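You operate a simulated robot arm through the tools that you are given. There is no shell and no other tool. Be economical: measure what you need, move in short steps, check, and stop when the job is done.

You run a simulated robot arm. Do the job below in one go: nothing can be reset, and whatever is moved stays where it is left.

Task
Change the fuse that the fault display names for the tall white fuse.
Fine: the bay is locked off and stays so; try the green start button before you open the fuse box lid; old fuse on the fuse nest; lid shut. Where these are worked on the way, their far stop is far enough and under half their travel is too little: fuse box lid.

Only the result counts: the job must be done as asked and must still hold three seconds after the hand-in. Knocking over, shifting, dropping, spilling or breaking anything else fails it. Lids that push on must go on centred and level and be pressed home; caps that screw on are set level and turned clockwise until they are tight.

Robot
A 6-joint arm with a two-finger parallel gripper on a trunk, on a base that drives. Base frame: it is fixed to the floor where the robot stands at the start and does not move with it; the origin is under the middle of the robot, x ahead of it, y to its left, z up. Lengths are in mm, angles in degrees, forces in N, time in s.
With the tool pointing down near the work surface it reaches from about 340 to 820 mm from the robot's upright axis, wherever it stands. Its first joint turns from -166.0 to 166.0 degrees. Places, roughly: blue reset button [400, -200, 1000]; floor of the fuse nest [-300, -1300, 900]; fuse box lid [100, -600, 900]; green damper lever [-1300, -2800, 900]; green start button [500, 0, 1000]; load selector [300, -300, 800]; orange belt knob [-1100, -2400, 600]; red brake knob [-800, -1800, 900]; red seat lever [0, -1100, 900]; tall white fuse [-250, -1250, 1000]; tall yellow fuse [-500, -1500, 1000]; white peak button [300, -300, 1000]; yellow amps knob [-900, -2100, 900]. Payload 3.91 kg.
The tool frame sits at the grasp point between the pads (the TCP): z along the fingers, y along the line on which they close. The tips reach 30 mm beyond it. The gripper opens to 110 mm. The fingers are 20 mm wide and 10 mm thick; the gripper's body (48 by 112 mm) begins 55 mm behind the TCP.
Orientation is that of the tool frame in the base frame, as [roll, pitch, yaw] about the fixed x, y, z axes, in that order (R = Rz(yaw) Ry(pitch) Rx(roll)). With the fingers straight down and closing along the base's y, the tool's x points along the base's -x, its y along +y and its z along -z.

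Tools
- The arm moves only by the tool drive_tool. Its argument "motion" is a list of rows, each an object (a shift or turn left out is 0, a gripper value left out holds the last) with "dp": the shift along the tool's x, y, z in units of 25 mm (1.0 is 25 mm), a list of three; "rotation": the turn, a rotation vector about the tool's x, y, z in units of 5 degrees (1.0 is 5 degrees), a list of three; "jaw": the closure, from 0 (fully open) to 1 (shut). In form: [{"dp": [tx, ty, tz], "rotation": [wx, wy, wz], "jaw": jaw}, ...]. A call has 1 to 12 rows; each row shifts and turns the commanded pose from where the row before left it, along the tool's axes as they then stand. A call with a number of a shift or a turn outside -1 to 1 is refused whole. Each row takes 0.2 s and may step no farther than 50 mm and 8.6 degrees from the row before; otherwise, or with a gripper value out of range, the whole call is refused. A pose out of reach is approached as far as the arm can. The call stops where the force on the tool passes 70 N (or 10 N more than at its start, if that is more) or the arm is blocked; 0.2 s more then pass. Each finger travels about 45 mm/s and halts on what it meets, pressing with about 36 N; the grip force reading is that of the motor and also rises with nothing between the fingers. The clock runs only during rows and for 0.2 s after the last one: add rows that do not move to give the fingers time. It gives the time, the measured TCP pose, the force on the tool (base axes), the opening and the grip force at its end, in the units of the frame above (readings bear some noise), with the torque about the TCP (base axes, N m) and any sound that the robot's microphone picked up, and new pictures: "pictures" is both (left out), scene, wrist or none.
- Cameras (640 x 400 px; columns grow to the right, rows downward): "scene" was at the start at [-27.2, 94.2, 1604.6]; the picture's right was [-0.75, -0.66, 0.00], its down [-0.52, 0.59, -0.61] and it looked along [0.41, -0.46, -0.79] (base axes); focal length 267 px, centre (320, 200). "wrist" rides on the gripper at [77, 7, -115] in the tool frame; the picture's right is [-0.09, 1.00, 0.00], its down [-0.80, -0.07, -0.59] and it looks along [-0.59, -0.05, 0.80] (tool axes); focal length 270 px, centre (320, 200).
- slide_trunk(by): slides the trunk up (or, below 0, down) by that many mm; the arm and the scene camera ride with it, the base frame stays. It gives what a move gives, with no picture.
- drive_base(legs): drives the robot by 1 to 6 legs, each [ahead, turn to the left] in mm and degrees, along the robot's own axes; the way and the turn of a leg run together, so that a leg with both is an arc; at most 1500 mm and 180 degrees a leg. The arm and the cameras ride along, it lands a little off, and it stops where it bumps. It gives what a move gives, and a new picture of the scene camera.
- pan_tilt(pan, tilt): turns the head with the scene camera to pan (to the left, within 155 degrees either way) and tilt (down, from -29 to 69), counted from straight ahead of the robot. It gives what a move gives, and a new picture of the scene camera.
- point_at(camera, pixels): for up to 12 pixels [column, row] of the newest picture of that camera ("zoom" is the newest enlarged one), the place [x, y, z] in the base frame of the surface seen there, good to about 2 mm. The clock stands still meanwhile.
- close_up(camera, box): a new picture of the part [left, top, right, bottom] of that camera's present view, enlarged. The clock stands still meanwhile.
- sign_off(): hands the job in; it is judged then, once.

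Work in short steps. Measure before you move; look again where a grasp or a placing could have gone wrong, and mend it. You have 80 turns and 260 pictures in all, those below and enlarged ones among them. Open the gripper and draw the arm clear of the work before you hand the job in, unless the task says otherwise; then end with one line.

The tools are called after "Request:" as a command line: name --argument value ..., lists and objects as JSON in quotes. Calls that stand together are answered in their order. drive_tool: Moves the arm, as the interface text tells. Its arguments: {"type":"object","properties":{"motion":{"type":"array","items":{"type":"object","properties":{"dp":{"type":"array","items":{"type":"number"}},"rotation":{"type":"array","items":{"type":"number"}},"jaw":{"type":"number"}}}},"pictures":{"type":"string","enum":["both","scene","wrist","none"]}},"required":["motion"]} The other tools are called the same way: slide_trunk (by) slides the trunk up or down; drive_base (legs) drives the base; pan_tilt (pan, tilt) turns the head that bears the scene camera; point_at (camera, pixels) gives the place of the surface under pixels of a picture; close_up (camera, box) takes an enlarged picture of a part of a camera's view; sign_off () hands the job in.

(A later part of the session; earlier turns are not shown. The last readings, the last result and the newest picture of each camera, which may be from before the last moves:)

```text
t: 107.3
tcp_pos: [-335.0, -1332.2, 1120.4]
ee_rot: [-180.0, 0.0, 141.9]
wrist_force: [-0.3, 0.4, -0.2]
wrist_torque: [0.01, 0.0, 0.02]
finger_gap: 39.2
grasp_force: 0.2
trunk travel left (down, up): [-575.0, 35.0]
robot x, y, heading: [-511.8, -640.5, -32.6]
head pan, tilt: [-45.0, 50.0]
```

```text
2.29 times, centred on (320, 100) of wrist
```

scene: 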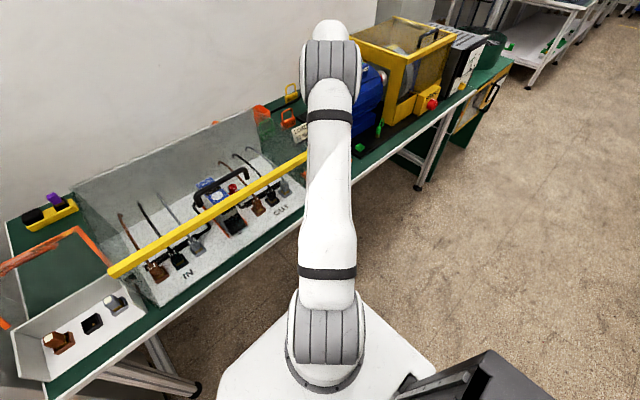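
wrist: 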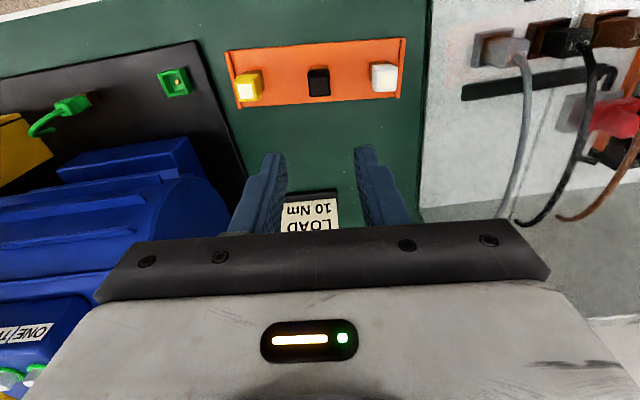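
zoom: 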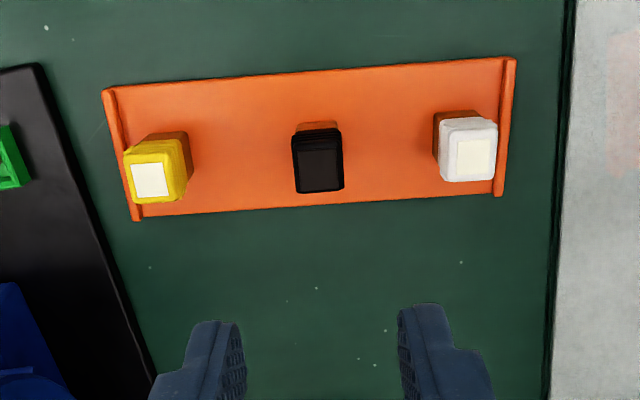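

Black stands upright on the nest. For the white one the guard is close, so I want to close across the bench; first I check the guard's end near the white fuse.

Request:
close_up --camera "wrist" --box '[350, 0, 640, 240]'

Request:
point_at --camera "wrist" --pixels '[[386, 83], [386, 77], [420, 190], [425, 100], [431, 20], [450, 150], [480, 180], [480, 120], [520, 215], [419, 215], [318, 87], [249, 91]]'

```text
1.67 times, centred on (495, 120) of wrist
```

zoom: 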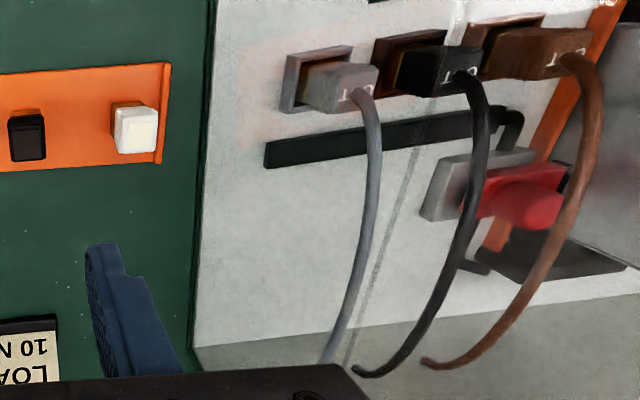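

```text
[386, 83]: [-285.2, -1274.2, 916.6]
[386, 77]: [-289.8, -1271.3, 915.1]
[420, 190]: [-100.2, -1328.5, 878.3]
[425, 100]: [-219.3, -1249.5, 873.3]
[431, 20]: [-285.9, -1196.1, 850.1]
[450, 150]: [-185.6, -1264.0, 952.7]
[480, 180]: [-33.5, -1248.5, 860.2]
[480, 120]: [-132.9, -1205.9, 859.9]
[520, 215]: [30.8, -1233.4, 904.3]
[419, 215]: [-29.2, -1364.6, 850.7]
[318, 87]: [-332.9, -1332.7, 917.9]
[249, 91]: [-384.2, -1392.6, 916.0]
```

An end pane stands at u≈1160, 60 mm from the white fuse; closing across the bench clears it. I turn the gripper by 90° (camera away from the guard) and move over the white fuse.

Request:
drive_tool --motion '[{"rotation": [0, 0, -1]}, {"rotation": [0, 0, -1]}, {"rotation": [0, 0, -1]}, {"rotation": [0, 0, -1]}, {"rotation": [0, 0, -1]}, {"rotation": [0, 0, -1]}, {"rotation": [0, 0, -1]}, {"rotation": [0, 0, -1]}, {"rotation": [0, 0, -1]}, {"rotation": [0, 0, -1]}, {"rotation": [0, 0, -1]}, {"rotation": [0, 0, -1]}]' --pictures "none"

Request:
drive_tool --motion '[{"rotation": [0, 0, -1]}, {"rotation": [0, 0, -1]}, {"rotation": [0, 0, -1]}, {"rotation": [0, 0, -1]}, {"rotation": [0, 0, -1]}, {"rotation": [0, 0, -1]}, {"dp": [-1, 0, 0]}, {"dp": [-1, 0, 0]}, {"dp": [-0.95, 0, 0]}, {}]' --pictures "both"

```text
t: 109.9
tcp_pos: [-336.6, -1331.5, 1119.9]
ee_rot: [-179.9, 0.0, -158.0]
wrist_force: [0.4, 0.1, 0.1]
wrist_torque: [-0.01, 0.04, 0.01]
finger_gap: 39.5
grasp_force: 0.0
trunk travel left (down, up): [-575.0, 35.0]
robot x, y, heading: [-515.9, -636.4, -32.7]
head pan, tilt: [-45.0, 50.0]
```

```text
t: 112.1
tcp_pos: [-289.9, -1273.9, 1121.1]
ee_rot: [-179.8, 0.1, -128.1]
wrist_force: [0.4, 0.2, 0.5]
wrist_torque: [0.0, 0.02, 0.02]
finger_gap: 39.6
grasp_force: 0.1
trunk travel left (down, up): [-575.0, 35.0]
robot x, y, heading: [-517.5, -638.9, -32.7]
head pan, tilt: [-45.0, 50.0]
```

scene: 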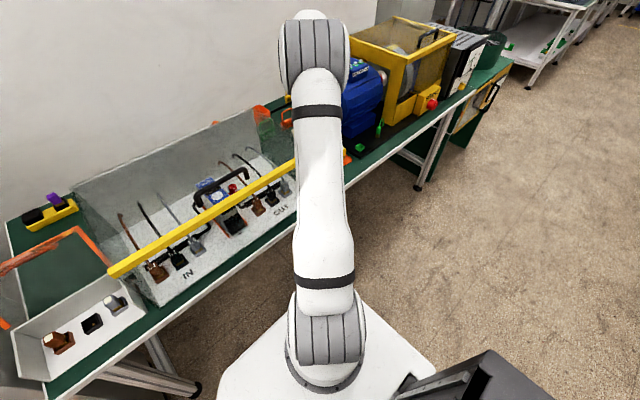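
wrist: 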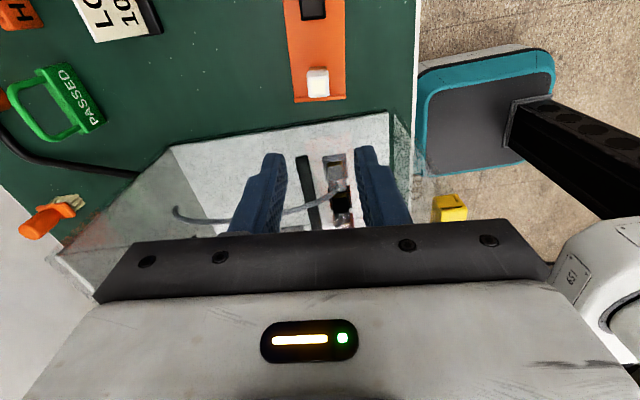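

White fuse is centred (319,83) between the fingers. I descend to about z 965 and check clearance to the pane.

Request:
drive_tool --motion '[{"dp": [0, 0, 1]}, {"dp": [0, 0, 1]}, {"dp": [0, 0, 1]}, {"dp": [0, 0, 1]}, {"dp": [0, 0, 1]}, {"dp": [0, 0, 1]}, {"dp": [0, 0, 0.2]}, {}]' --pictures "both"

Request:
close_up --camera "wrist" --box '[220, 60, 420, 240]'

Request:
close_up --camera "scene" --box '[240, 90, 400, 210]'

```text
t: 113.9
tcp_pos: [-288.7, -1274.0, 964.0]
ee_rot: [-179.9, 0.0, -128.1]
wrist_force: [-1.0, 0.2, -0.7]
wrist_torque: [0.03, 0.0, 0.03]
finger_gap: 39.7
grasp_force: 0.0
trunk travel left (down, up): [-575.0, 35.0]
robot x, y, heading: [-516.4, -635.9, -32.6]
head pan, tilt: [-45.0, 50.0]
```

scene: 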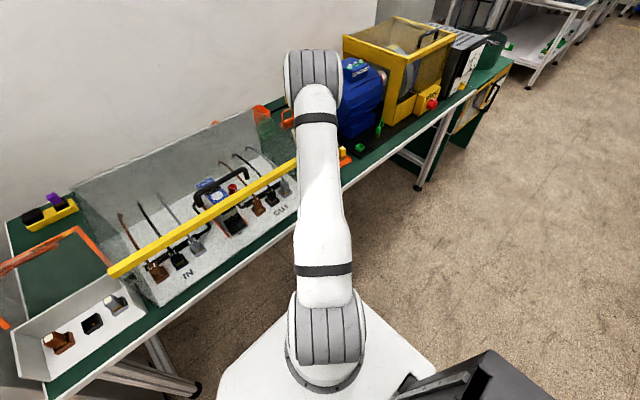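
wrist: 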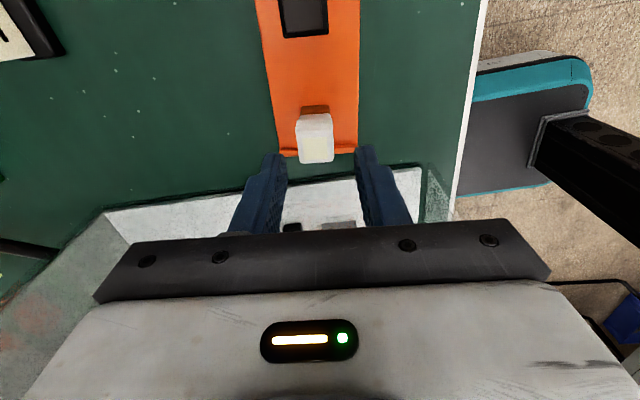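

```text
2.22 times, centred on (320, 150) of wrist
```

zoom: 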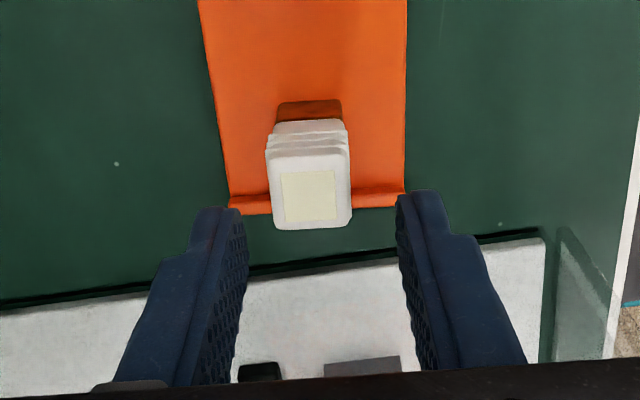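

```text
3.33 times, centred on (320, 150) of scene
```

zoom: 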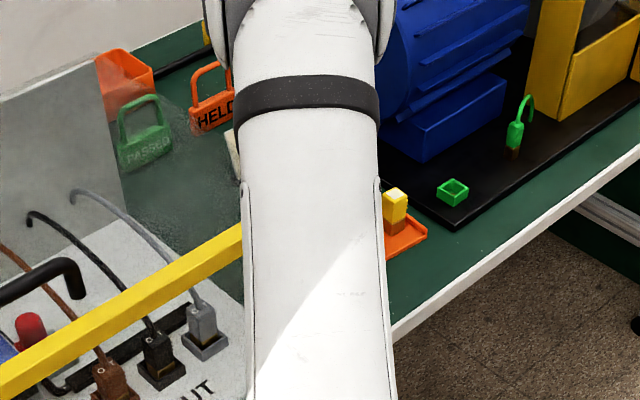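

Clear of the pane. I shift 3 mm, go down to z 908 and close.

Request:
drive_tool --motion '[{"dp": [0, -0.13, 0]}, {"dp": [0, 0, 1]}, {"dp": [0, 0, 0.8]}, {"dp": [0, 0, 0.42]}, {"jaw": 1}, {}, {}]' --pictures "wrist"

```text
t: 115.5
tcp_pos: [-288.5, -1275.4, 908.7]
ee_rot: [-179.9, 0.0, -128.1]
wrist_force: [-0.1, 0.3, 0.6]
wrist_torque: [0.03, 0.0, 0.02]
finger_gap: 23.1
grasp_force: 36.0
trunk travel left (down, up): [-575.0, 35.0]
robot x, y, heading: [-518.0, -638.5, -32.5]
head pan, tilt: [-45.0, 50.0]
```

wrist: 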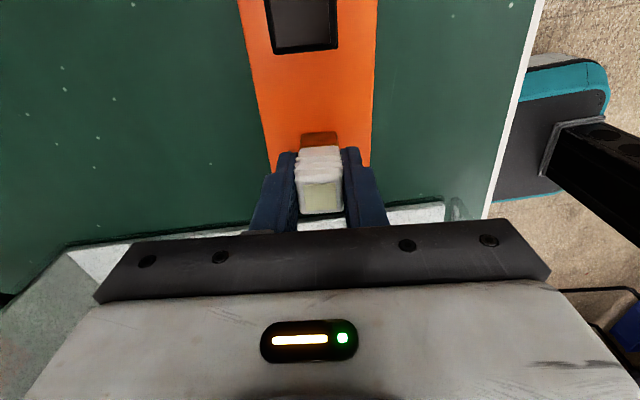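

White fuse gripped at 23.1 mm. I lift straight up to about 1210.

Request:
drive_tool --motion '[{"dp": [0, 0, -0.3]}, {"dp": [0, 0, -0.7]}, {"dp": [0, 0, -1]}, {"dp": [0, 0, -1]}, {"dp": [0, 0, -1]}, {"dp": [0, 0, -1]}, {"dp": [0, 0, -1]}, {"dp": [0, 0, -1]}, {"dp": [0, 0, -1]}, {"dp": [0, 0, -1]}, {"dp": [0, 0, -1]}, {"dp": [0, 0, -1]}]' --pictures "wrist"

Request:
close_up --camera "wrist" --box '[240, 20, 400, 240]'

```text
t: 118.1
tcp_pos: [-289.8, -1277.6, 1185.2]
ee_rot: [-179.9, -0.1, -128.0]
wrist_force: [-0.5, 0.3, 0.5]
wrist_torque: [0.0, 0.01, -0.01]
finger_gap: 23.0
grasp_force: 36.8
trunk travel left (down, up): [-575.0, 35.0]
robot x, y, heading: [-510.8, -635.7, -32.6]
head pan, tilt: [-45.0, 50.0]
```

wrist: 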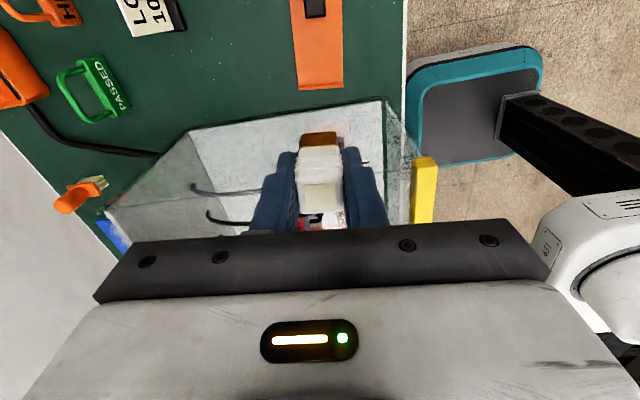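

```text
1.82 times, centred on (320, 130) of wrist
```

zoom: 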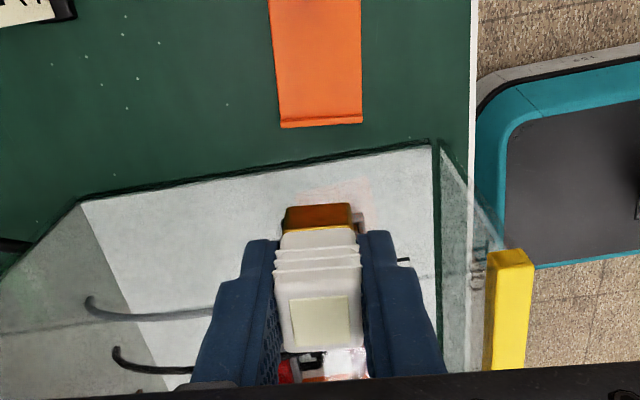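

Grip good; the fuse sits about 3.4 mm toward the guard side of TCP. I rise a bit, turn back to yaw 146.5 and traverse to the fuse box.

Request:
drive_tool --motion '[{"dp": [0, 0, -1], "rotation": [0, 0, 1]}, {"rotation": [0, 0, 1]}, {"rotation": [0, 0, 1]}, {"rotation": [0, 0, 1]}, {"rotation": [0, 0, 1]}, {"rotation": [0, 0, 1]}, {"rotation": [0, 0, 1]}, {"rotation": [0, 0, 1]}, {"rotation": [0, 0, 1]}, {"rotation": [0, 0, 1]}, {"rotation": [0, 0, 1]}, {"rotation": [0, 0, 1]}]' --pictures "none"

Request:
drive_tool --motion '[{"rotation": [0, 0, 1]}, {"rotation": [0, 0, 1]}, {"rotation": [0, 0, 1]}, {"rotation": [0, 0, 1]}, {"rotation": [0, 0, 1]}, {"rotation": [0, 0, 0.08]}, {"dp": [0, 1, 0]}, {"dp": [0, 1, 0]}, {"dp": [0, 1, 0]}, {"dp": [0, 1, 0]}, {"dp": [0, 1, 0]}, {"dp": [0, 1, 0]}]' --pictures "none"

Request:
drive_tool --motion '[{"dp": [0, 1, 0]}, {"dp": [0, 1, 0]}, {"dp": [0, 1, 0]}, {"dp": [0, 1, 0]}, {"dp": [0, 1, 0]}, {"dp": [0, 1, 0]}, {"dp": [0, 1, 0]}, {"dp": [0, 1, 0]}, {"dp": [0, 1, 0]}, {"dp": [0, 1, 0]}, {"dp": [0, 1, 0]}, {"dp": [0, 1, 0]}]' --pictures "none"

Request:
drive_tool --motion '[{"dp": [0, 1, 0]}, {"dp": [0, 1, 0]}, {"dp": [0, 1, 0]}, {"dp": [0, 1, 0]}, {"dp": [0, 1, 0]}, {"dp": [0, 1, 0]}, {"dp": [0, 1, 0]}, {"dp": [0, 1, 0]}, {"dp": [0, 1, 0]}, {"dp": [0, 1, 0]}, {}]' --pictures "both"

```text
t: 120.7
tcp_pos: [-288.6, -1275.5, 1209.7]
ee_rot: [-180.0, 0.1, 171.8]
wrist_force: [-0.9, -0.9, -0.2]
wrist_torque: [-0.01, 0.02, 0.01]
finger_gap: 22.9
grasp_force: 35.9
trunk travel left (down, up): [-575.0, 35.0]
robot x, y, heading: [-515.9, -637.8, -32.5]
head pan, tilt: [-45.0, 50.0]
```

```text
t: 123.3
tcp_pos: [-207.1, -1152.3, 1210.6]
ee_rot: [-180.0, 0.1, 146.4]
wrist_force: [-0.4, -0.1, -0.7]
wrist_torque: [-0.01, -0.03, 0.01]
finger_gap: 23.0
grasp_force: 36.2
trunk travel left (down, up): [-575.0, 35.0]
robot x, y, heading: [-516.4, -638.8, -32.7]
head pan, tilt: [-45.0, 50.0]
```

```text
t: 125.9
tcp_pos: [-37.0, -900.1, 1210.2]
ee_rot: [180.0, 0.2, 146.5]
wrist_force: [0.6, -0.9, -0.6]
wrist_torque: [-0.01, 0.0, 0.0]
finger_gap: 22.9
grasp_force: 35.6
trunk travel left (down, up): [-575.0, 35.0]
robot x, y, heading: [-516.5, -638.9, -32.5]
head pan, tilt: [-45.0, 50.0]
```

```text
t: 128.3
tcp_pos: [99.4, -693.1, 1209.2]
ee_rot: [180.0, 0.1, 146.5]
wrist_force: [-0.1, 0.6, 1.0]
wrist_torque: [0.02, 0.0, -0.01]
finger_gap: 22.8
grasp_force: 36.3
trunk travel left (down, up): [-575.0, 35.0]
robot x, y, heading: [-516.4, -637.9, -32.7]
head pan, tilt: [-45.0, 50.0]
```

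scene: 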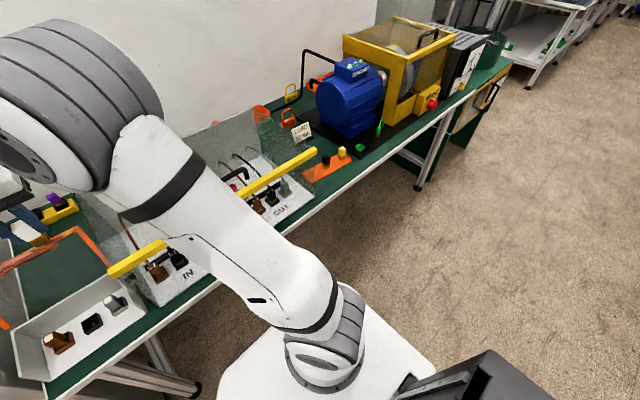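
wrist: 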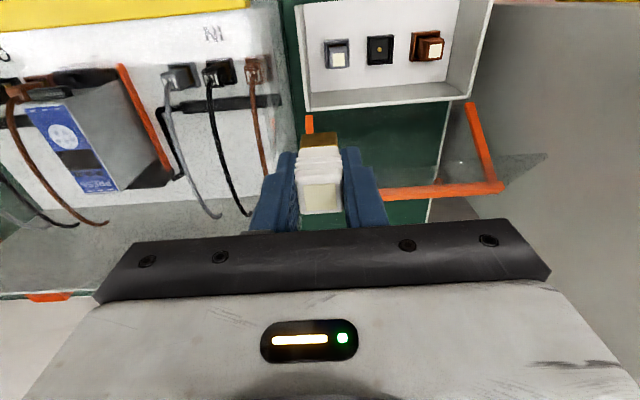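

I move the last 92 mm over the empty cup and descend to about z 965, then check.

Request:
drive_tool --motion '[{"dp": [0.13, 0.92, 0]}, {"dp": [0.13, 0.92, 0]}, {"dp": [0.13, 0.92, 0]}, {"dp": [0.13, 0.92, 0]}, {"dp": [0, 0, 1]}, {"dp": [0, 0, 1]}, {"dp": [0, 0, 1]}, {"dp": [0, 0, 1]}, {"dp": [0, 0, 1]}, {"dp": [0, 0, 1]}, {"dp": [0, 0, 1]}, {}]' --pictures "none"

Request:
drive_tool --motion '[{"dp": [0, 0, 1]}, {"dp": [0, 0, 1]}, {}]' --pictures "wrist"

Request:
close_up --camera "wrist" --box '[220, 60, 420, 240]'

```text
t: 130.9
tcp_pos: [138.0, -609.5, 1033.6]
ee_rot: [180.0, 0.1, 146.5]
wrist_force: [0.0, -0.1, -0.4]
wrist_torque: [0.02, 0.0, -0.01]
finger_gap: 22.9
grasp_force: 35.5
trunk travel left (down, up): [-575.0, 35.0]
robot x, y, heading: [-513.7, -636.2, -32.7]
head pan, tilt: [-45.0, 50.0]
```

```text
t: 131.7
tcp_pos: [139.4, -606.7, 985.8]
ee_rot: [-180.0, 0.1, 146.6]
wrist_force: [0.4, 0.0, 1.1]
wrist_torque: [-0.02, 0.0, -0.02]
finger_gap: 22.9
grasp_force: 35.5
trunk travel left (down, up): [-575.0, 35.0]
robot x, y, heading: [-514.5, -636.5, -32.5]
head pan, tilt: [-45.0, 50.0]
```

wrist: 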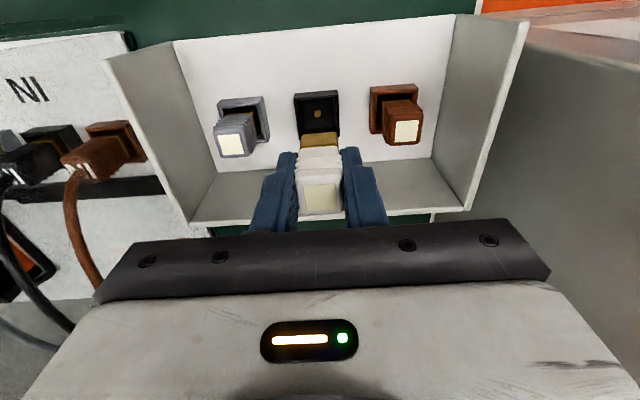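

```text
2.22 times, centred on (320, 150) of wrist
```

zoom: 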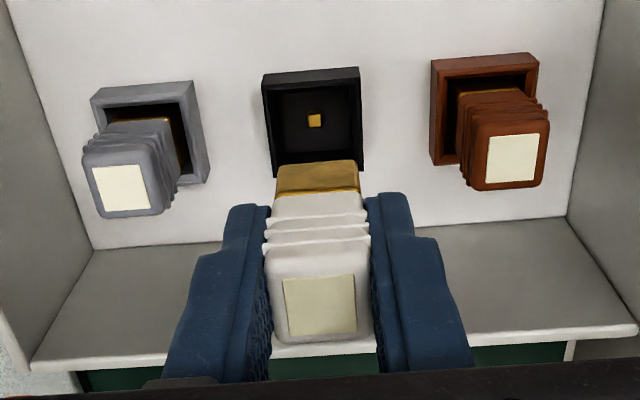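

Request:
point_at --camera "zoom" --pixels '[[315, 120], [285, 175], [318, 175], [350, 175], [264, 90], [358, 85], [280, 290], [355, 290], [320, 335]]'

```text
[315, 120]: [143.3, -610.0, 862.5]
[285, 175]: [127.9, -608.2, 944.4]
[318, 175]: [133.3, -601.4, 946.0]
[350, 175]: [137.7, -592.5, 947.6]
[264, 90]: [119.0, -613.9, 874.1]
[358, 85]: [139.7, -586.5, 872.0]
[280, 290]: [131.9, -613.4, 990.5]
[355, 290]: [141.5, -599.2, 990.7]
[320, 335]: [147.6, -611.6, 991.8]
```

The foot is about 2 mm short in depth and 2.5 mm off sideways relative to the cup centre. I correct that and descend to just above the cup rim.

Request:
drive_tool --motion '[{"dp": [-0.08, -0.1, 0]}, {"dp": [0, 0, 1]}, {"dp": [0, 0, 0.8]}, {}]' --pictures "wrist"

Request:
close_up --camera "wrist" --box '[220, 60, 420, 240]'

```text
t: 132.7
tcp_pos: [138.7, -611.4, 940.2]
ee_rot: [-180.0, 0.2, 146.5]
wrist_force: [0.4, 0.1, -0.6]
wrist_torque: [-0.02, -0.01, -0.01]
finger_gap: 22.9
grasp_force: 36.3
trunk travel left (down, up): [-575.0, 35.0]
robot x, y, heading: [-517.7, -635.5, -32.5]
head pan, tilt: [-45.0, 50.0]
```

wrist: 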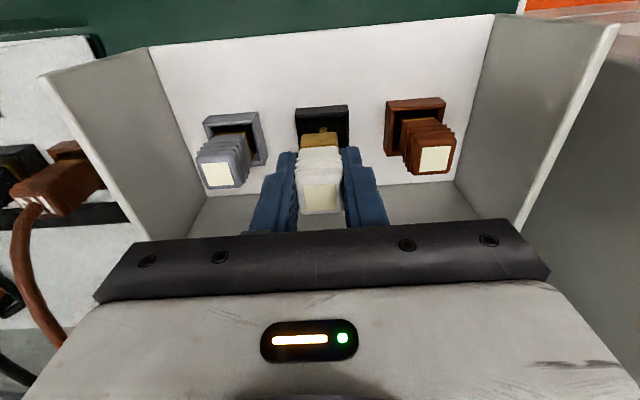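

```text
2.22 times, centred on (320, 150) of wrist
```

zoom: 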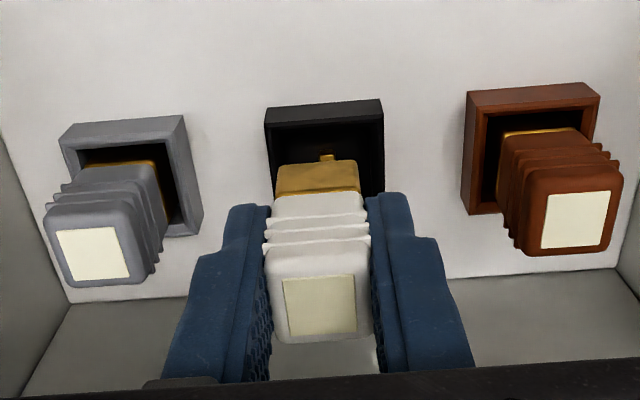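

Request:
point_at --camera "zoom" --pixels '[[326, 158], [283, 178], [317, 178], [351, 178], [267, 122], [382, 115], [275, 172], [358, 170], [65, 145], [187, 135]]'

```text
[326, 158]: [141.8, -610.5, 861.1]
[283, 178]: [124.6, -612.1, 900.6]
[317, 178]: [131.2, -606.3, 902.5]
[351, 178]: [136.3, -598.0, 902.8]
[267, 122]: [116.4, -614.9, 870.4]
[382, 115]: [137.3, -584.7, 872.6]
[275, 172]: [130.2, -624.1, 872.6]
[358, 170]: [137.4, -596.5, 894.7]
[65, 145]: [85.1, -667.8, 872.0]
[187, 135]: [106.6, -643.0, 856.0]
```

Nearly centred; 1.5 mm sideways remains. I correct and lower into the cup, then feel for the floor.

Request:
drive_tool --motion '[{"dp": [0, 0.06, 0]}, {"dp": [0, 0, 0.4]}, {"dp": [0, 0, 0.4]}, {"dp": [0, 0, 0.25]}, {}]' --pictures "wrist"

Request:
close_up --camera "wrist" --box '[220, 60, 420, 240]'

```text
t: 133.9
tcp_pos: [138.4, -609.9, 914.4]
ee_rot: [180.0, 0.1, 146.5]
wrist_force: [-0.4, 0.3, -0.8]
wrist_torque: [-0.01, 0.0, 0.0]
finger_gap: 22.9
grasp_force: 36.0
trunk travel left (down, up): [-575.0, 35.0]
robot x, y, heading: [-516.2, -634.6, -32.6]
head pan, tilt: [-45.0, 50.0]
```

wrist: 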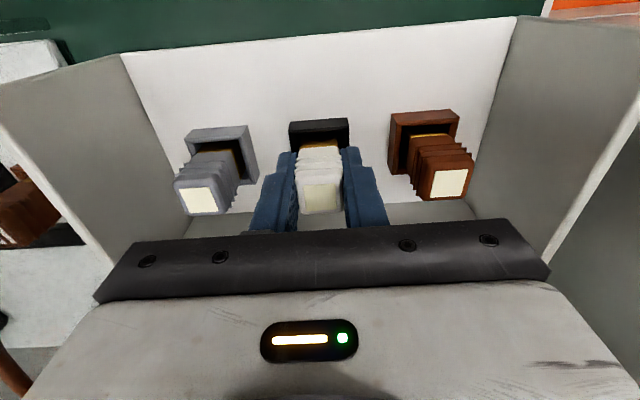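

```text
2.22 times, centred on (320, 150) of wrist
```

zoom: 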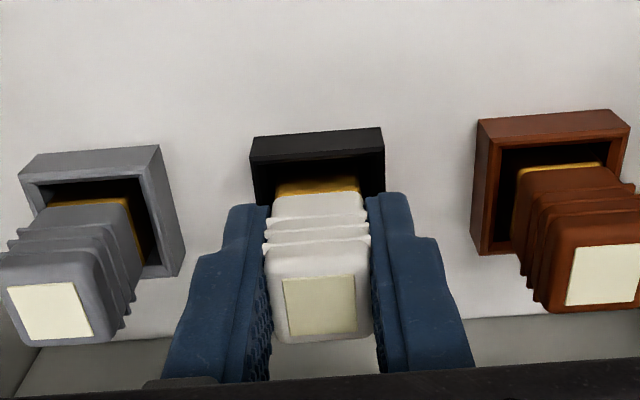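

Inside the cup, centred, no force yet. I lower in small steps until it seats.

Request:
drive_tool --motion '[{"dp": [0, 0, 0.1]}, {"dp": [0, 0, 0.06]}, {"dp": [0, 0, 0.06]}, {"dp": [0, 0, 0.06]}, {}]' --pictures "none"

```text
t: 135.1
tcp_pos: [139.6, -611.2, 908.0]
ee_rot: [179.8, 0.2, 146.5]
wrist_force: [0.2, -0.9, 8.3]
wrist_torque: [-0.05, -0.05, 0.0]
finger_gap: 23.1
grasp_force: 36.4
trunk travel left (down, up): [-575.0, 35.0]
robot x, y, heading: [-516.0, -636.0, -32.4]
head pan, tilt: [-45.0, 50.0]
```

Seated at z 908 with 8 N, the same height the black one had. I press 1 mm more, then release and rise.

Request:
drive_tool --motion '[{"dp": [0, 0, 0.05]}, {}, {"jaw": 0.66}, {}, {"dp": [0, 0, -0.5]}, {"dp": [0, 0, -1]}, {"dp": [0, 0, -1]}, {"dp": [0, 0, -1]}, {"dp": [0, 0, -1]}, {"dp": [0, 0, -1]}, {}]' --pictures "both"

Request:
close_up --camera "wrist" --box '[220, 40, 420, 180]'

Request:
close_up --camera "scene" --box '[30, 270, 150, 380]'

```text
t: 137.5
tcp_pos: [137.5, -610.4, 1041.8]
ee_rot: [180.0, 0.0, 146.5]
wrist_force: [0.5, 0.2, -0.1]
wrist_torque: [0.01, 0.02, 0.01]
finger_gap: 37.5
grasp_force: 0.0
trunk travel left (down, up): [-575.0, 35.0]
robot x, y, heading: [-513.0, -635.5, -32.8]
head pan, tilt: [-45.0, 50.0]
```

scene: 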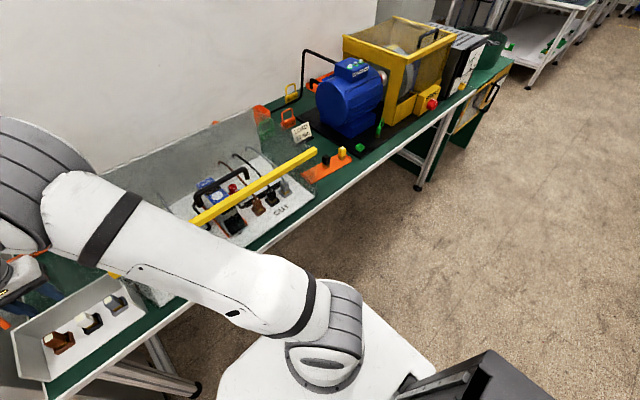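
wrist: 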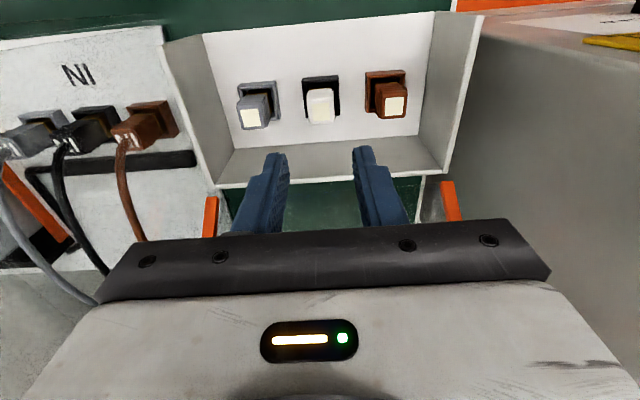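

```text
2.86 times, centred on (320, 110) of wrist
```

zoom: 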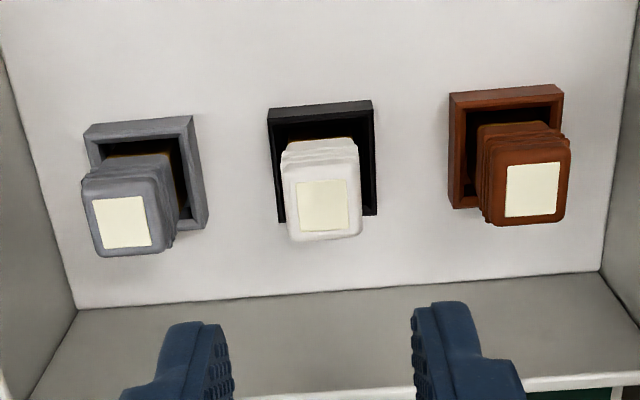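

```text
3.64 times, centred on (90, 325) of scene
```

zoom: 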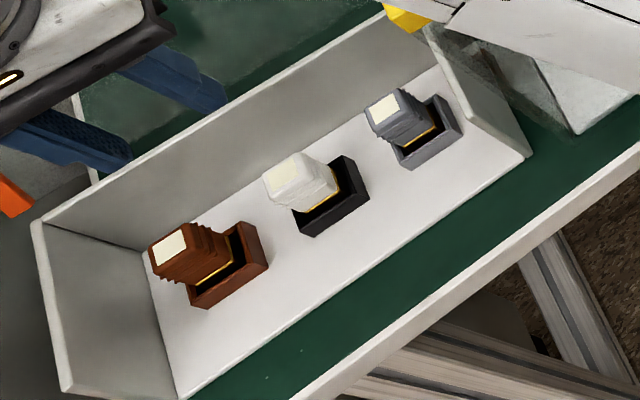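

The white fuse sits like its neighbours. I verify heights of all three tops plus the open lid's position.

Request:
point_at --camera "zoom" --pixels '[[285, 178], [172, 247], [388, 106]]'

Request:
point_at --camera "wrist" --pixels '[[320, 110], [251, 117], [396, 106], [452, 205], [210, 220]]'

```text
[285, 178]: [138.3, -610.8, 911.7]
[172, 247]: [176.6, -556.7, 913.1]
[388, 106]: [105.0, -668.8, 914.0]
```

```text
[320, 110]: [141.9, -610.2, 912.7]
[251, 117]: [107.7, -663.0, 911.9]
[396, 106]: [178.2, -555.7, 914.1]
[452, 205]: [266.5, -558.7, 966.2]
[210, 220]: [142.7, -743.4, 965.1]
```

All tops at about 912–914: seated. Now I tuck the arm (up, then toward the robot's front) to drive back in front of the fuse box for closing the lid.

Request:
drive_tool --motion '[{"dp": [0, 0, -1]}, {"dp": [0, 0, -1]}, {"dp": [0, 0, -1]}, {"dp": [0, 0, -1]}, {"dp": [0, 0, -1]}, {"dp": [0, 0, -1]}, {"dp": [0, 0, -1]}, {"dp": [0, 0, -1]}, {"dp": [0.3, -1, 0]}, {"dp": [0.3, -1, 0]}, {"dp": [0.3, -1, 0]}, {"dp": [0.3, -1, 0]}]' --pictures "none"

Request:
drive_tool --motion '[{"dp": [0.3, -1, 0]}, {"dp": [0.3, -1, 0]}, {"dp": [0.3, -1, 0]}, {"dp": [0.3, -1, 0]}, {"dp": [0.3, -1, 0]}, {"dp": [0.3, -1, 0]}, {"dp": [0.3, -1, 0]}, {"dp": [0.3, -1, 0]}, {"dp": [0.3, -1, 0]}, {"dp": [0.3, -1, 0]}, {"dp": [0.3, -1, 0]}]' --pictures "scene"

Request:
drive_base --legs '[[0, 90], [370, 0], [0, -91]]'

```text
t: 140.1
tcp_pos: [57.5, -678.8, 1243.6]
ee_rot: [-180.0, 0.1, 146.5]
wrist_force: [-0.3, -0.9, -0.8]
wrist_torque: [0.02, -0.02, 0.0]
finger_gap: 37.4
grasp_force: 0.0
trunk travel left (down, up): [-575.0, 35.0]
robot x, y, heading: [-515.5, -633.5, -32.7]
head pan, tilt: [-45.0, 50.0]
```

```text
t: 142.5
tcp_pos: [-160.7, -863.6, 1241.5]
ee_rot: [-180.0, 0.1, 146.5]
wrist_force: [0.1, 0.9, 0.5]
wrist_torque: [0.02, -0.02, 0.02]
finger_gap: 37.6
grasp_force: 0.1
trunk travel left (down, up): [-575.0, 35.0]
robot x, y, heading: [-517.3, -635.9, -32.6]
head pan, tilt: [-45.0, 50.0]
```

scene: 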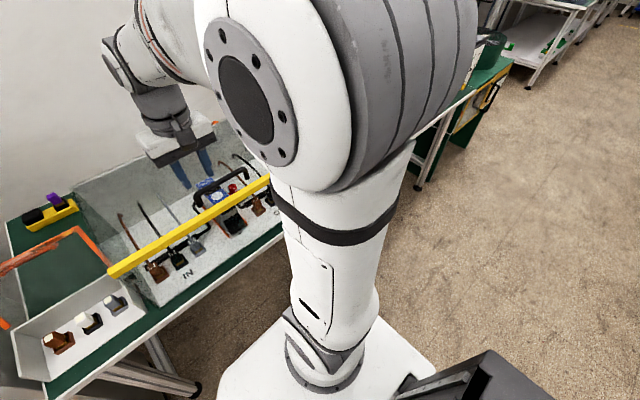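

```text
t: 152.6
tcp_pos: [35.0, -534.0, 1241.9]
ee_rot: [180.0, 0.1, 147.3]
wrist_force: [-0.5, -0.1, 0.6]
wrist_torque: [-0.03, -0.03, -0.01]
finger_gap: 37.4
grasp_force: 0.1
trunk travel left (down, up): [-575.0, 35.0]
robot x, y, heading: [-312.2, -293.9, -31.2]
head pan, tilt: [-45.0, 50.0]
```

scene: 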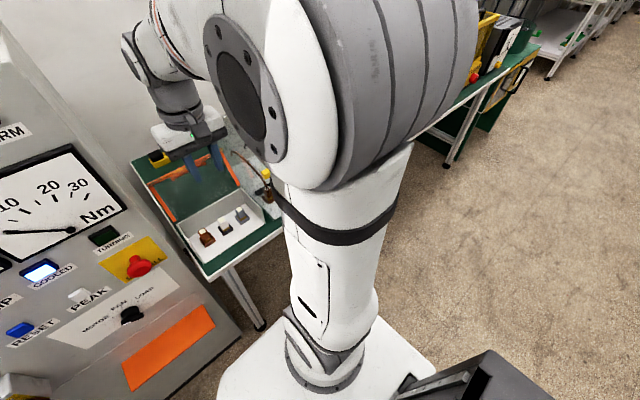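

I turn the gripper to close across the bar again (yaw 56.5) and move out above the open lid's handle.

Request:
drive_tool --motion '[{"rotation": [0, 0, 1], "jaw": 0.7}, {"rotation": [0, 0, 1]}, {"rotation": [0, 0, 1]}, {"rotation": [0, 0, 1]}, {"rotation": [0, 0, 1]}, {"rotation": [0, 0, 1]}, {"rotation": [0, 0, 1]}, {"rotation": [0, 0, 1]}, {"rotation": [0, 0, 1]}, {"rotation": [0, 0, 1]}, {"rotation": [0, 0, 1]}, {"rotation": [0, 0, 1]}]' --pictures "none"

Request:
drive_tool --motion '[{"rotation": [0, 0, 1]}, {"rotation": [0, 0, 1]}, {"rotation": [0, 0, 1]}, {"rotation": [0, 0, 1]}, {"rotation": [0, 0, 1]}, {"rotation": [0, 0, 1]}, {"dp": [-0.19, 1, 0], "rotation": [0, 0, 0.16]}, {"dp": [0, 1, 0]}, {"dp": [0, 1, 0]}, {"dp": [0, 1, 0]}, {"dp": [0, 1, 0]}, {"dp": [0, 1, 0]}]' --pictures "none"

Request:
drive_tool --motion '[{"dp": [0, 1, 0]}, {"dp": [0, 1, 0]}, {"dp": [0, 1, 0]}, {"dp": [0, 1, 0]}, {"dp": [0, 1, 0]}, {"dp": [0, 0.6, 0]}, {"dp": [0, 0, 1]}, {"dp": [0, 0, 1]}, {"dp": [0, 0, 1]}, {}]' --pictures "both"

Request:
close_up --camera "wrist" --box '[200, 20, 440, 240]'

```text
t: 155.2
tcp_pos: [36.5, -534.1, 1241.9]
ee_rot: [179.9, 0.1, 87.2]
wrist_force: [-0.5, -0.2, 0.2]
wrist_torque: [0.01, 0.0, -0.02]
finger_gap: 32.9
grasp_force: 0.1
trunk travel left (down, up): [-575.0, 35.0]
robot x, y, heading: [-315.9, -297.2, -30.9]
head pan, tilt: [-45.0, 50.0]
```

```text
t: 157.8
tcp_pos: [158.7, -622.0, 1242.5]
ee_rot: [180.0, 0.0, 56.5]
wrist_force: [-0.6, 0.7, -0.4]
wrist_torque: [-0.01, 0.03, -0.01]
finger_gap: 32.9
grasp_force: 0.1
trunk travel left (down, up): [-575.0, 35.0]
robot x, y, heading: [-312.3, -294.3, -31.0]
head pan, tilt: [-45.0, 50.0]
```

```text
t: 160.0
tcp_pos: [273.5, -699.4, 1166.6]
ee_rot: [179.9, -0.1, 56.5]
wrist_force: [-0.1, 0.2, 0.3]
wrist_torque: [0.01, 0.01, -0.02]
finger_gap: 33.2
grasp_force: 0.1
trunk travel left (down, up): [-575.0, 35.0]
robot x, y, heading: [-317.2, -294.9, -31.6]
head pan, tilt: [-45.0, 50.0]
```

scene: 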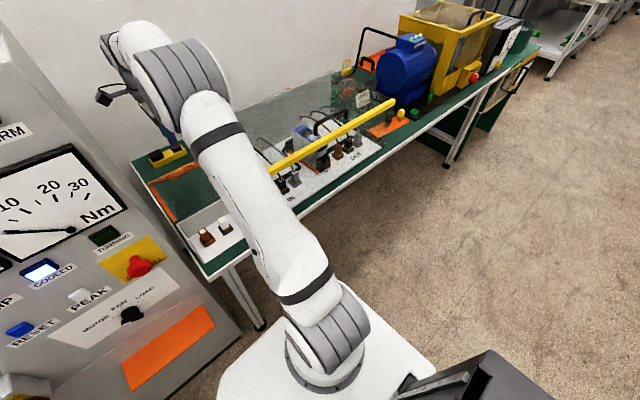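
wrist: 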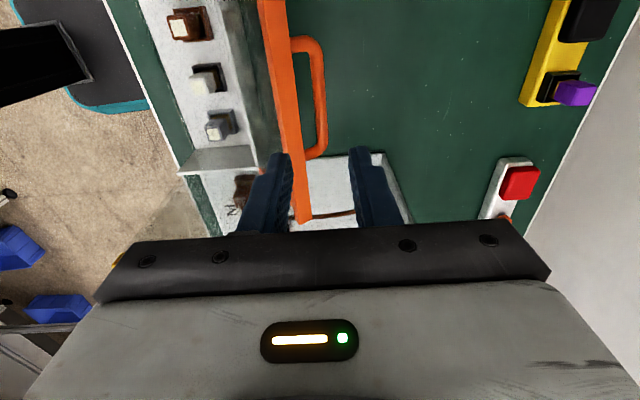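

```text
1.82 times, centred on (320, 130) of wrist
```

zoom: 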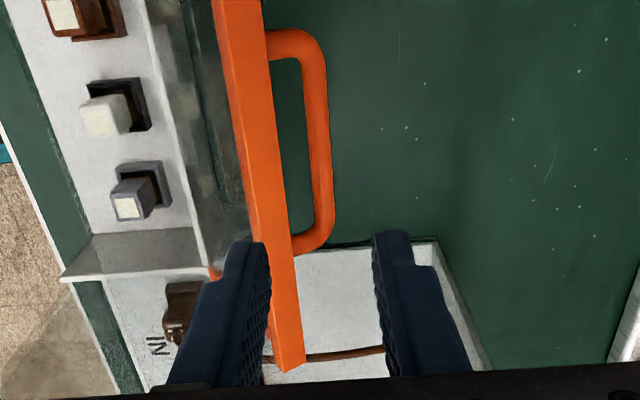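

Request:
point_at --camera "zoom" --pixels '[[315, 80], [319, 140], [324, 210], [247, 100], [267, 100], [258, 200], [280, 200], [293, 245]]'

```text
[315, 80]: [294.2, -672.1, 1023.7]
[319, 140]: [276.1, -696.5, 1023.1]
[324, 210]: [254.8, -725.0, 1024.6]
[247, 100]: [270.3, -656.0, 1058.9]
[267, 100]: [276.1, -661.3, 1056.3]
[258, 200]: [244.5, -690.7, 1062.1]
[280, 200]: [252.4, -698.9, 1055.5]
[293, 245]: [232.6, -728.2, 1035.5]
```

The bar is at (276,-697), top z 1024, but the frame's top edge is only 19 mm in front of it; going down parallel to the leaning lid is safer. I move 40 mm back and tilt the tool 15°.

Request:
drive_tool --motion '[{"dp": [0, 0.8, 0]}, {"dp": [0, 0.8, 0]}, {"rotation": [1, 0, 0]}, {"rotation": [1, 0, 0]}, {"rotation": [1, 0, 0]}, {"dp": [0, 0, 1]}, {"dp": [0, 0, 1]}, {"dp": [0, 0, 0.8]}, {}]' --pictures "both"

Request:
close_up --camera "wrist" --box '[200, 20, 440, 240]'

```text
t: 162.0
tcp_pos: [287.3, -706.8, 1087.5]
ee_rot: [-165.1, -0.1, 56.5]
wrist_force: [-0.4, -0.3, 0.6]
wrist_torque: [-0.04, 0.01, 0.03]
finger_gap: 32.9
grasp_force: 0.0
out of reach, approached as far as the arm can: row 5
trunk travel left (down, up): [-575.0, 35.0]
robot x, y, heading: [-314.1, -294.4, -31.2]
head pan, tilt: [-45.0, 50.0]
```

scene: 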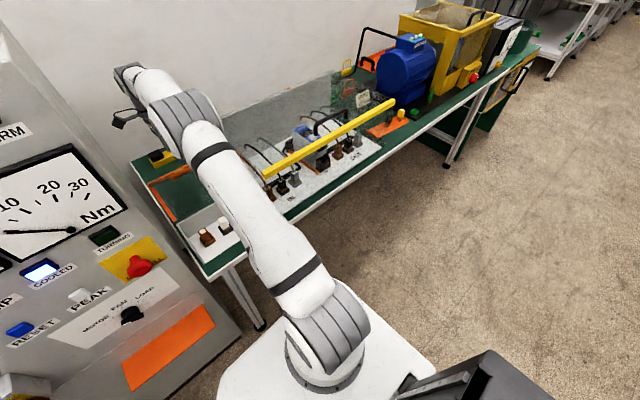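
wrist: 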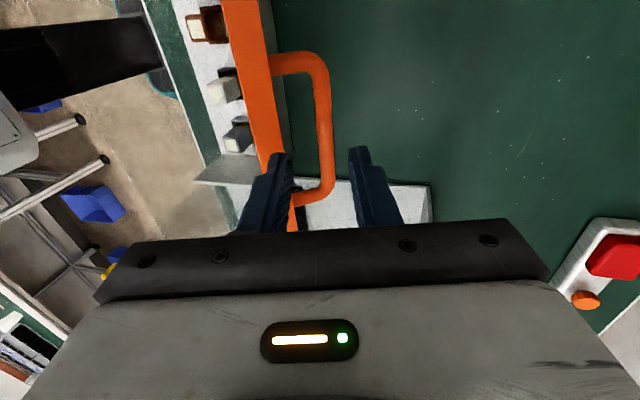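

```text
1.82 times, centred on (320, 130) of wrist
```

zoom: 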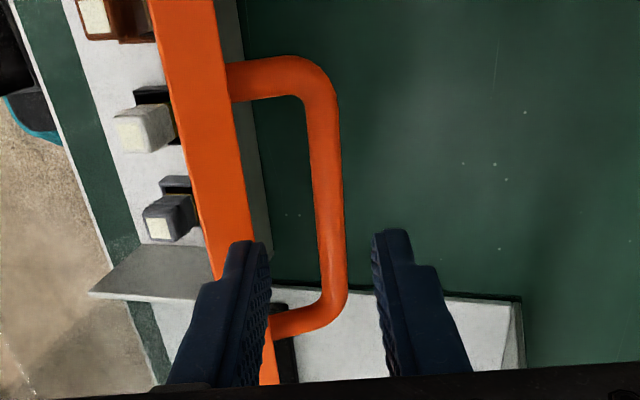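

Aligned with about 3 mm to correct. I narrow the jaws to 24 mm, shift, and go down along the tilt to the bar.

Request:
drive_tool --motion '[{"dp": [0, 0.13, 0], "jaw": 0.78}, {}, {"dp": [0, 0, 0.7]}, {"dp": [0, 0, 0.7]}, {"dp": [0, 0, 0.7]}, {"dp": [0, 0, 0.5]}, {}]' --pictures "wrist"

Request:
close_up --camera "wrist" --box '[200, 20, 440, 240]'

```text
t: 163.6
tcp_pos: [277.2, -698.2, 1023.7]
ee_rot: [-165.1, 0.0, 56.4]
wrist_force: [0.8, 0.4, -0.5]
wrist_torque: [-0.03, 0.01, 0.01]
finger_gap: 24.0
grasp_force: 0.1
trunk travel left (down, up): [-575.0, 35.0]
robot x, y, heading: [-313.9, -295.6, -31.3]
head pan, tilt: [-45.0, 50.0]
```

wrist: 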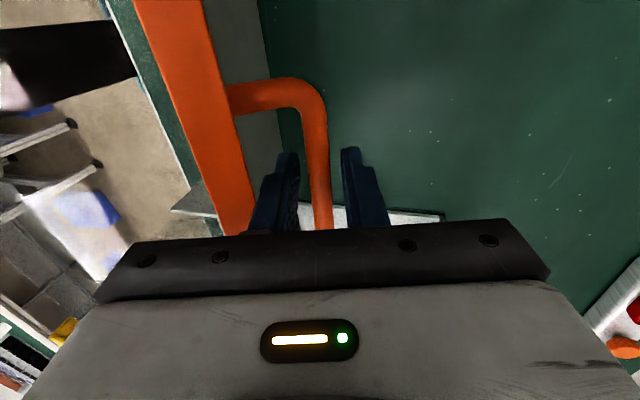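

```text
1.82 times, centred on (320, 130) of wrist
```

zoom: 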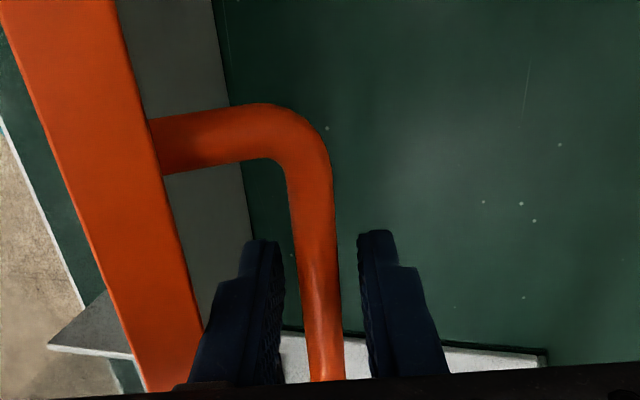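

The bar is between the pads. I close on it and swing the lid forward along its arc, un-tilting the tool on the way.

Request:
drive_tool --motion '[{"jaw": 1}, {}, {}, {"dp": [0, -0.76, -0.41], "rotation": [-1, 0, 0]}, {"dp": [0, -0.79, -0.34], "rotation": [-1, 0, 0]}, {"dp": [0, -0.82, -0.27], "rotation": [-1, 0, 0]}, {"dp": [0, -0.84, -0.2]}, {}]' --pictures "both"

```text
t: 165.4
tcp_pos: [212.7, -657.3, 1063.4]
ee_rot: [179.8, -0.1, 56.5]
wrist_force: [8.4, 5.6, 26.1]
wrist_torque: [0.12, -0.16, -0.36]
finger_gap: 11.9
grasp_force: 44.8
trunk travel left (down, up): [-575.0, 35.0]
robot x, y, heading: [-314.7, -293.7, -31.2]
head pan, tilt: [-45.0, 50.0]
```

scene: 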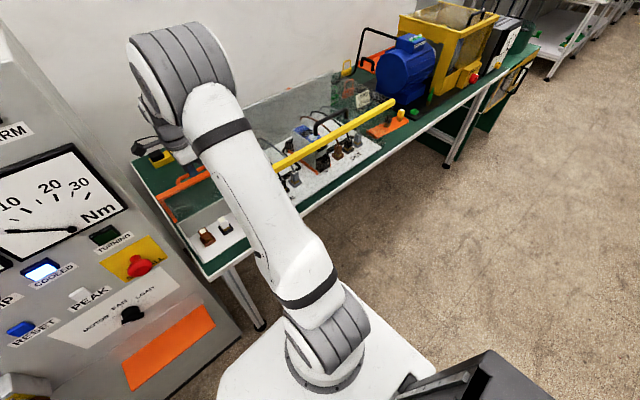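
wrist: 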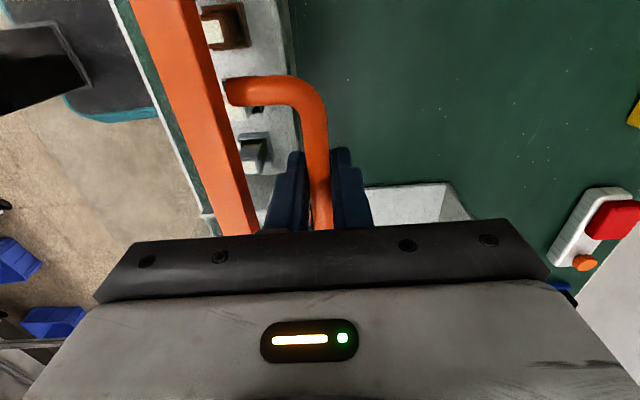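

The lid follows (about 80° now), slight upward reaction of 26 N. I continue over the top and down.

Request:
drive_tool --motion '[{"dp": [0, -0.86, -0.12]}, {"dp": [0, -0.86, 0.06]}, {"dp": [0, -0.83, 0.22]}, {"dp": [0, -0.77, 0.38]}, {"dp": [0, -0.69, 0.52]}, {}]' --pictures "both"

```text
t: 166.8
tcp_pos: [130.6, -601.0, 1034.3]
ee_rot: [-179.9, 0.0, 56.5]
wrist_force: [0.2, 3.6, 0.8]
wrist_torque: [0.0, 0.01, -0.28]
finger_gap: 11.1
grasp_force: 45.0
trunk travel left (down, up): [-575.0, 35.0]
robot x, y, heading: [-315.8, -297.2, -31.2]
head pan, tilt: [-45.0, 50.0]
```

scene: 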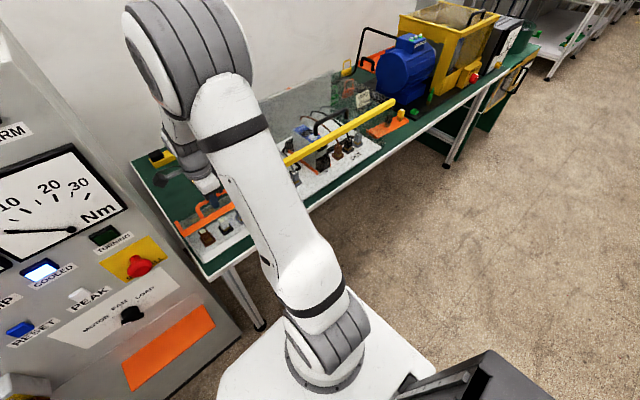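
wrist: 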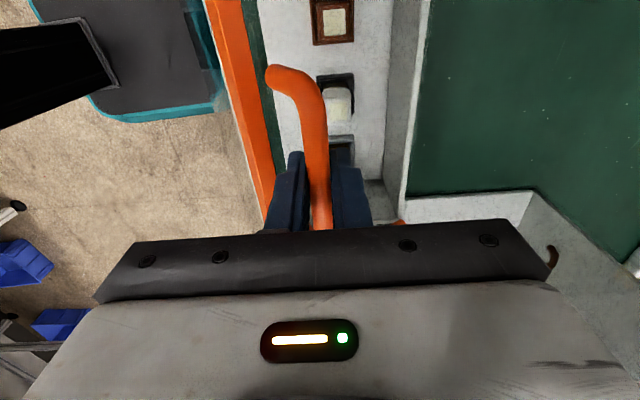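

Going smoothly, about 30° left. I lower the rest of the arc until the lid meets the box.

Request:
drive_tool --motion '[{"dp": [0, -0.59, 0.64]}, {"dp": [0, -0.47, 0.72]}, {"dp": [0, -0.2, 0.4]}, {"dp": [0, -0.06, 0.2]}, {"dp": [0, 0, 0.1]}, {}]' --pictures "both"

```text
t: 168.2
tcp_pos: [101.7, -583.0, 983.4]
ee_rot: [179.9, -0.1, 56.4]
wrist_force: [-8.2, 15.2, 5.5]
wrist_torque: [0.07, 0.02, -0.32]
finger_gap: 11.6
grasp_force: 45.0
trunk travel left (down, up): [-575.0, 35.0]
robot x, y, heading: [-312.3, -294.6, -31.0]
head pan, tilt: [-45.0, 50.0]
```

scene: 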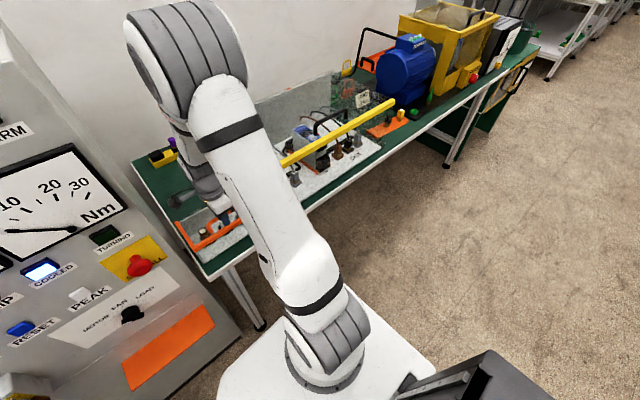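
wrist: 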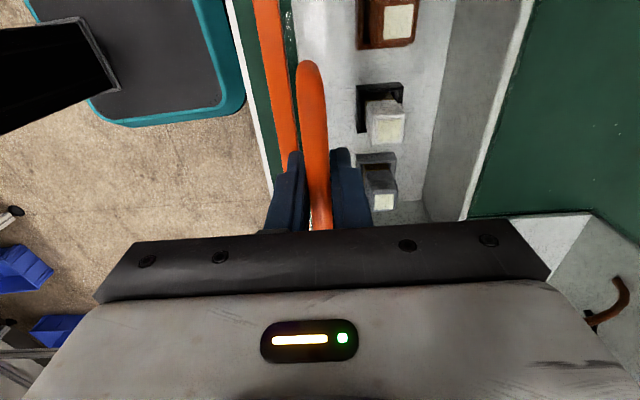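

Almost flush. I push down a few more mm until resistance builds.

Request:
drive_tool --motion '[{"dp": [0, -0.05, 0.1]}, {"dp": [0, 0, 0.1]}, {"dp": [0, 0, 0.1]}, {}]' --pictures "wrist"

```text
t: 169.2
tcp_pos: [99.8, -581.7, 976.8]
ee_rot: [179.8, -0.1, 56.5]
wrist_force: [-20.4, 18.7, 7.1]
wrist_torque: [-0.49, 0.36, -0.33]
finger_gap: 11.6
grasp_force: 45.2
trunk travel left (down, up): [-575.0, 35.0]
robot x, y, heading: [-314.8, -296.5, -31.1]
head pan, tilt: [-45.0, 50.0]
```

wrist: 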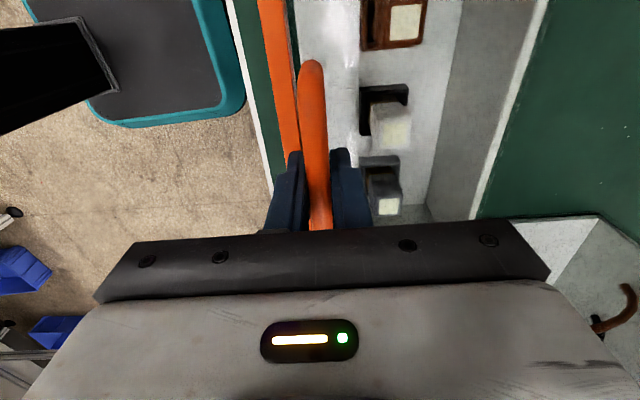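

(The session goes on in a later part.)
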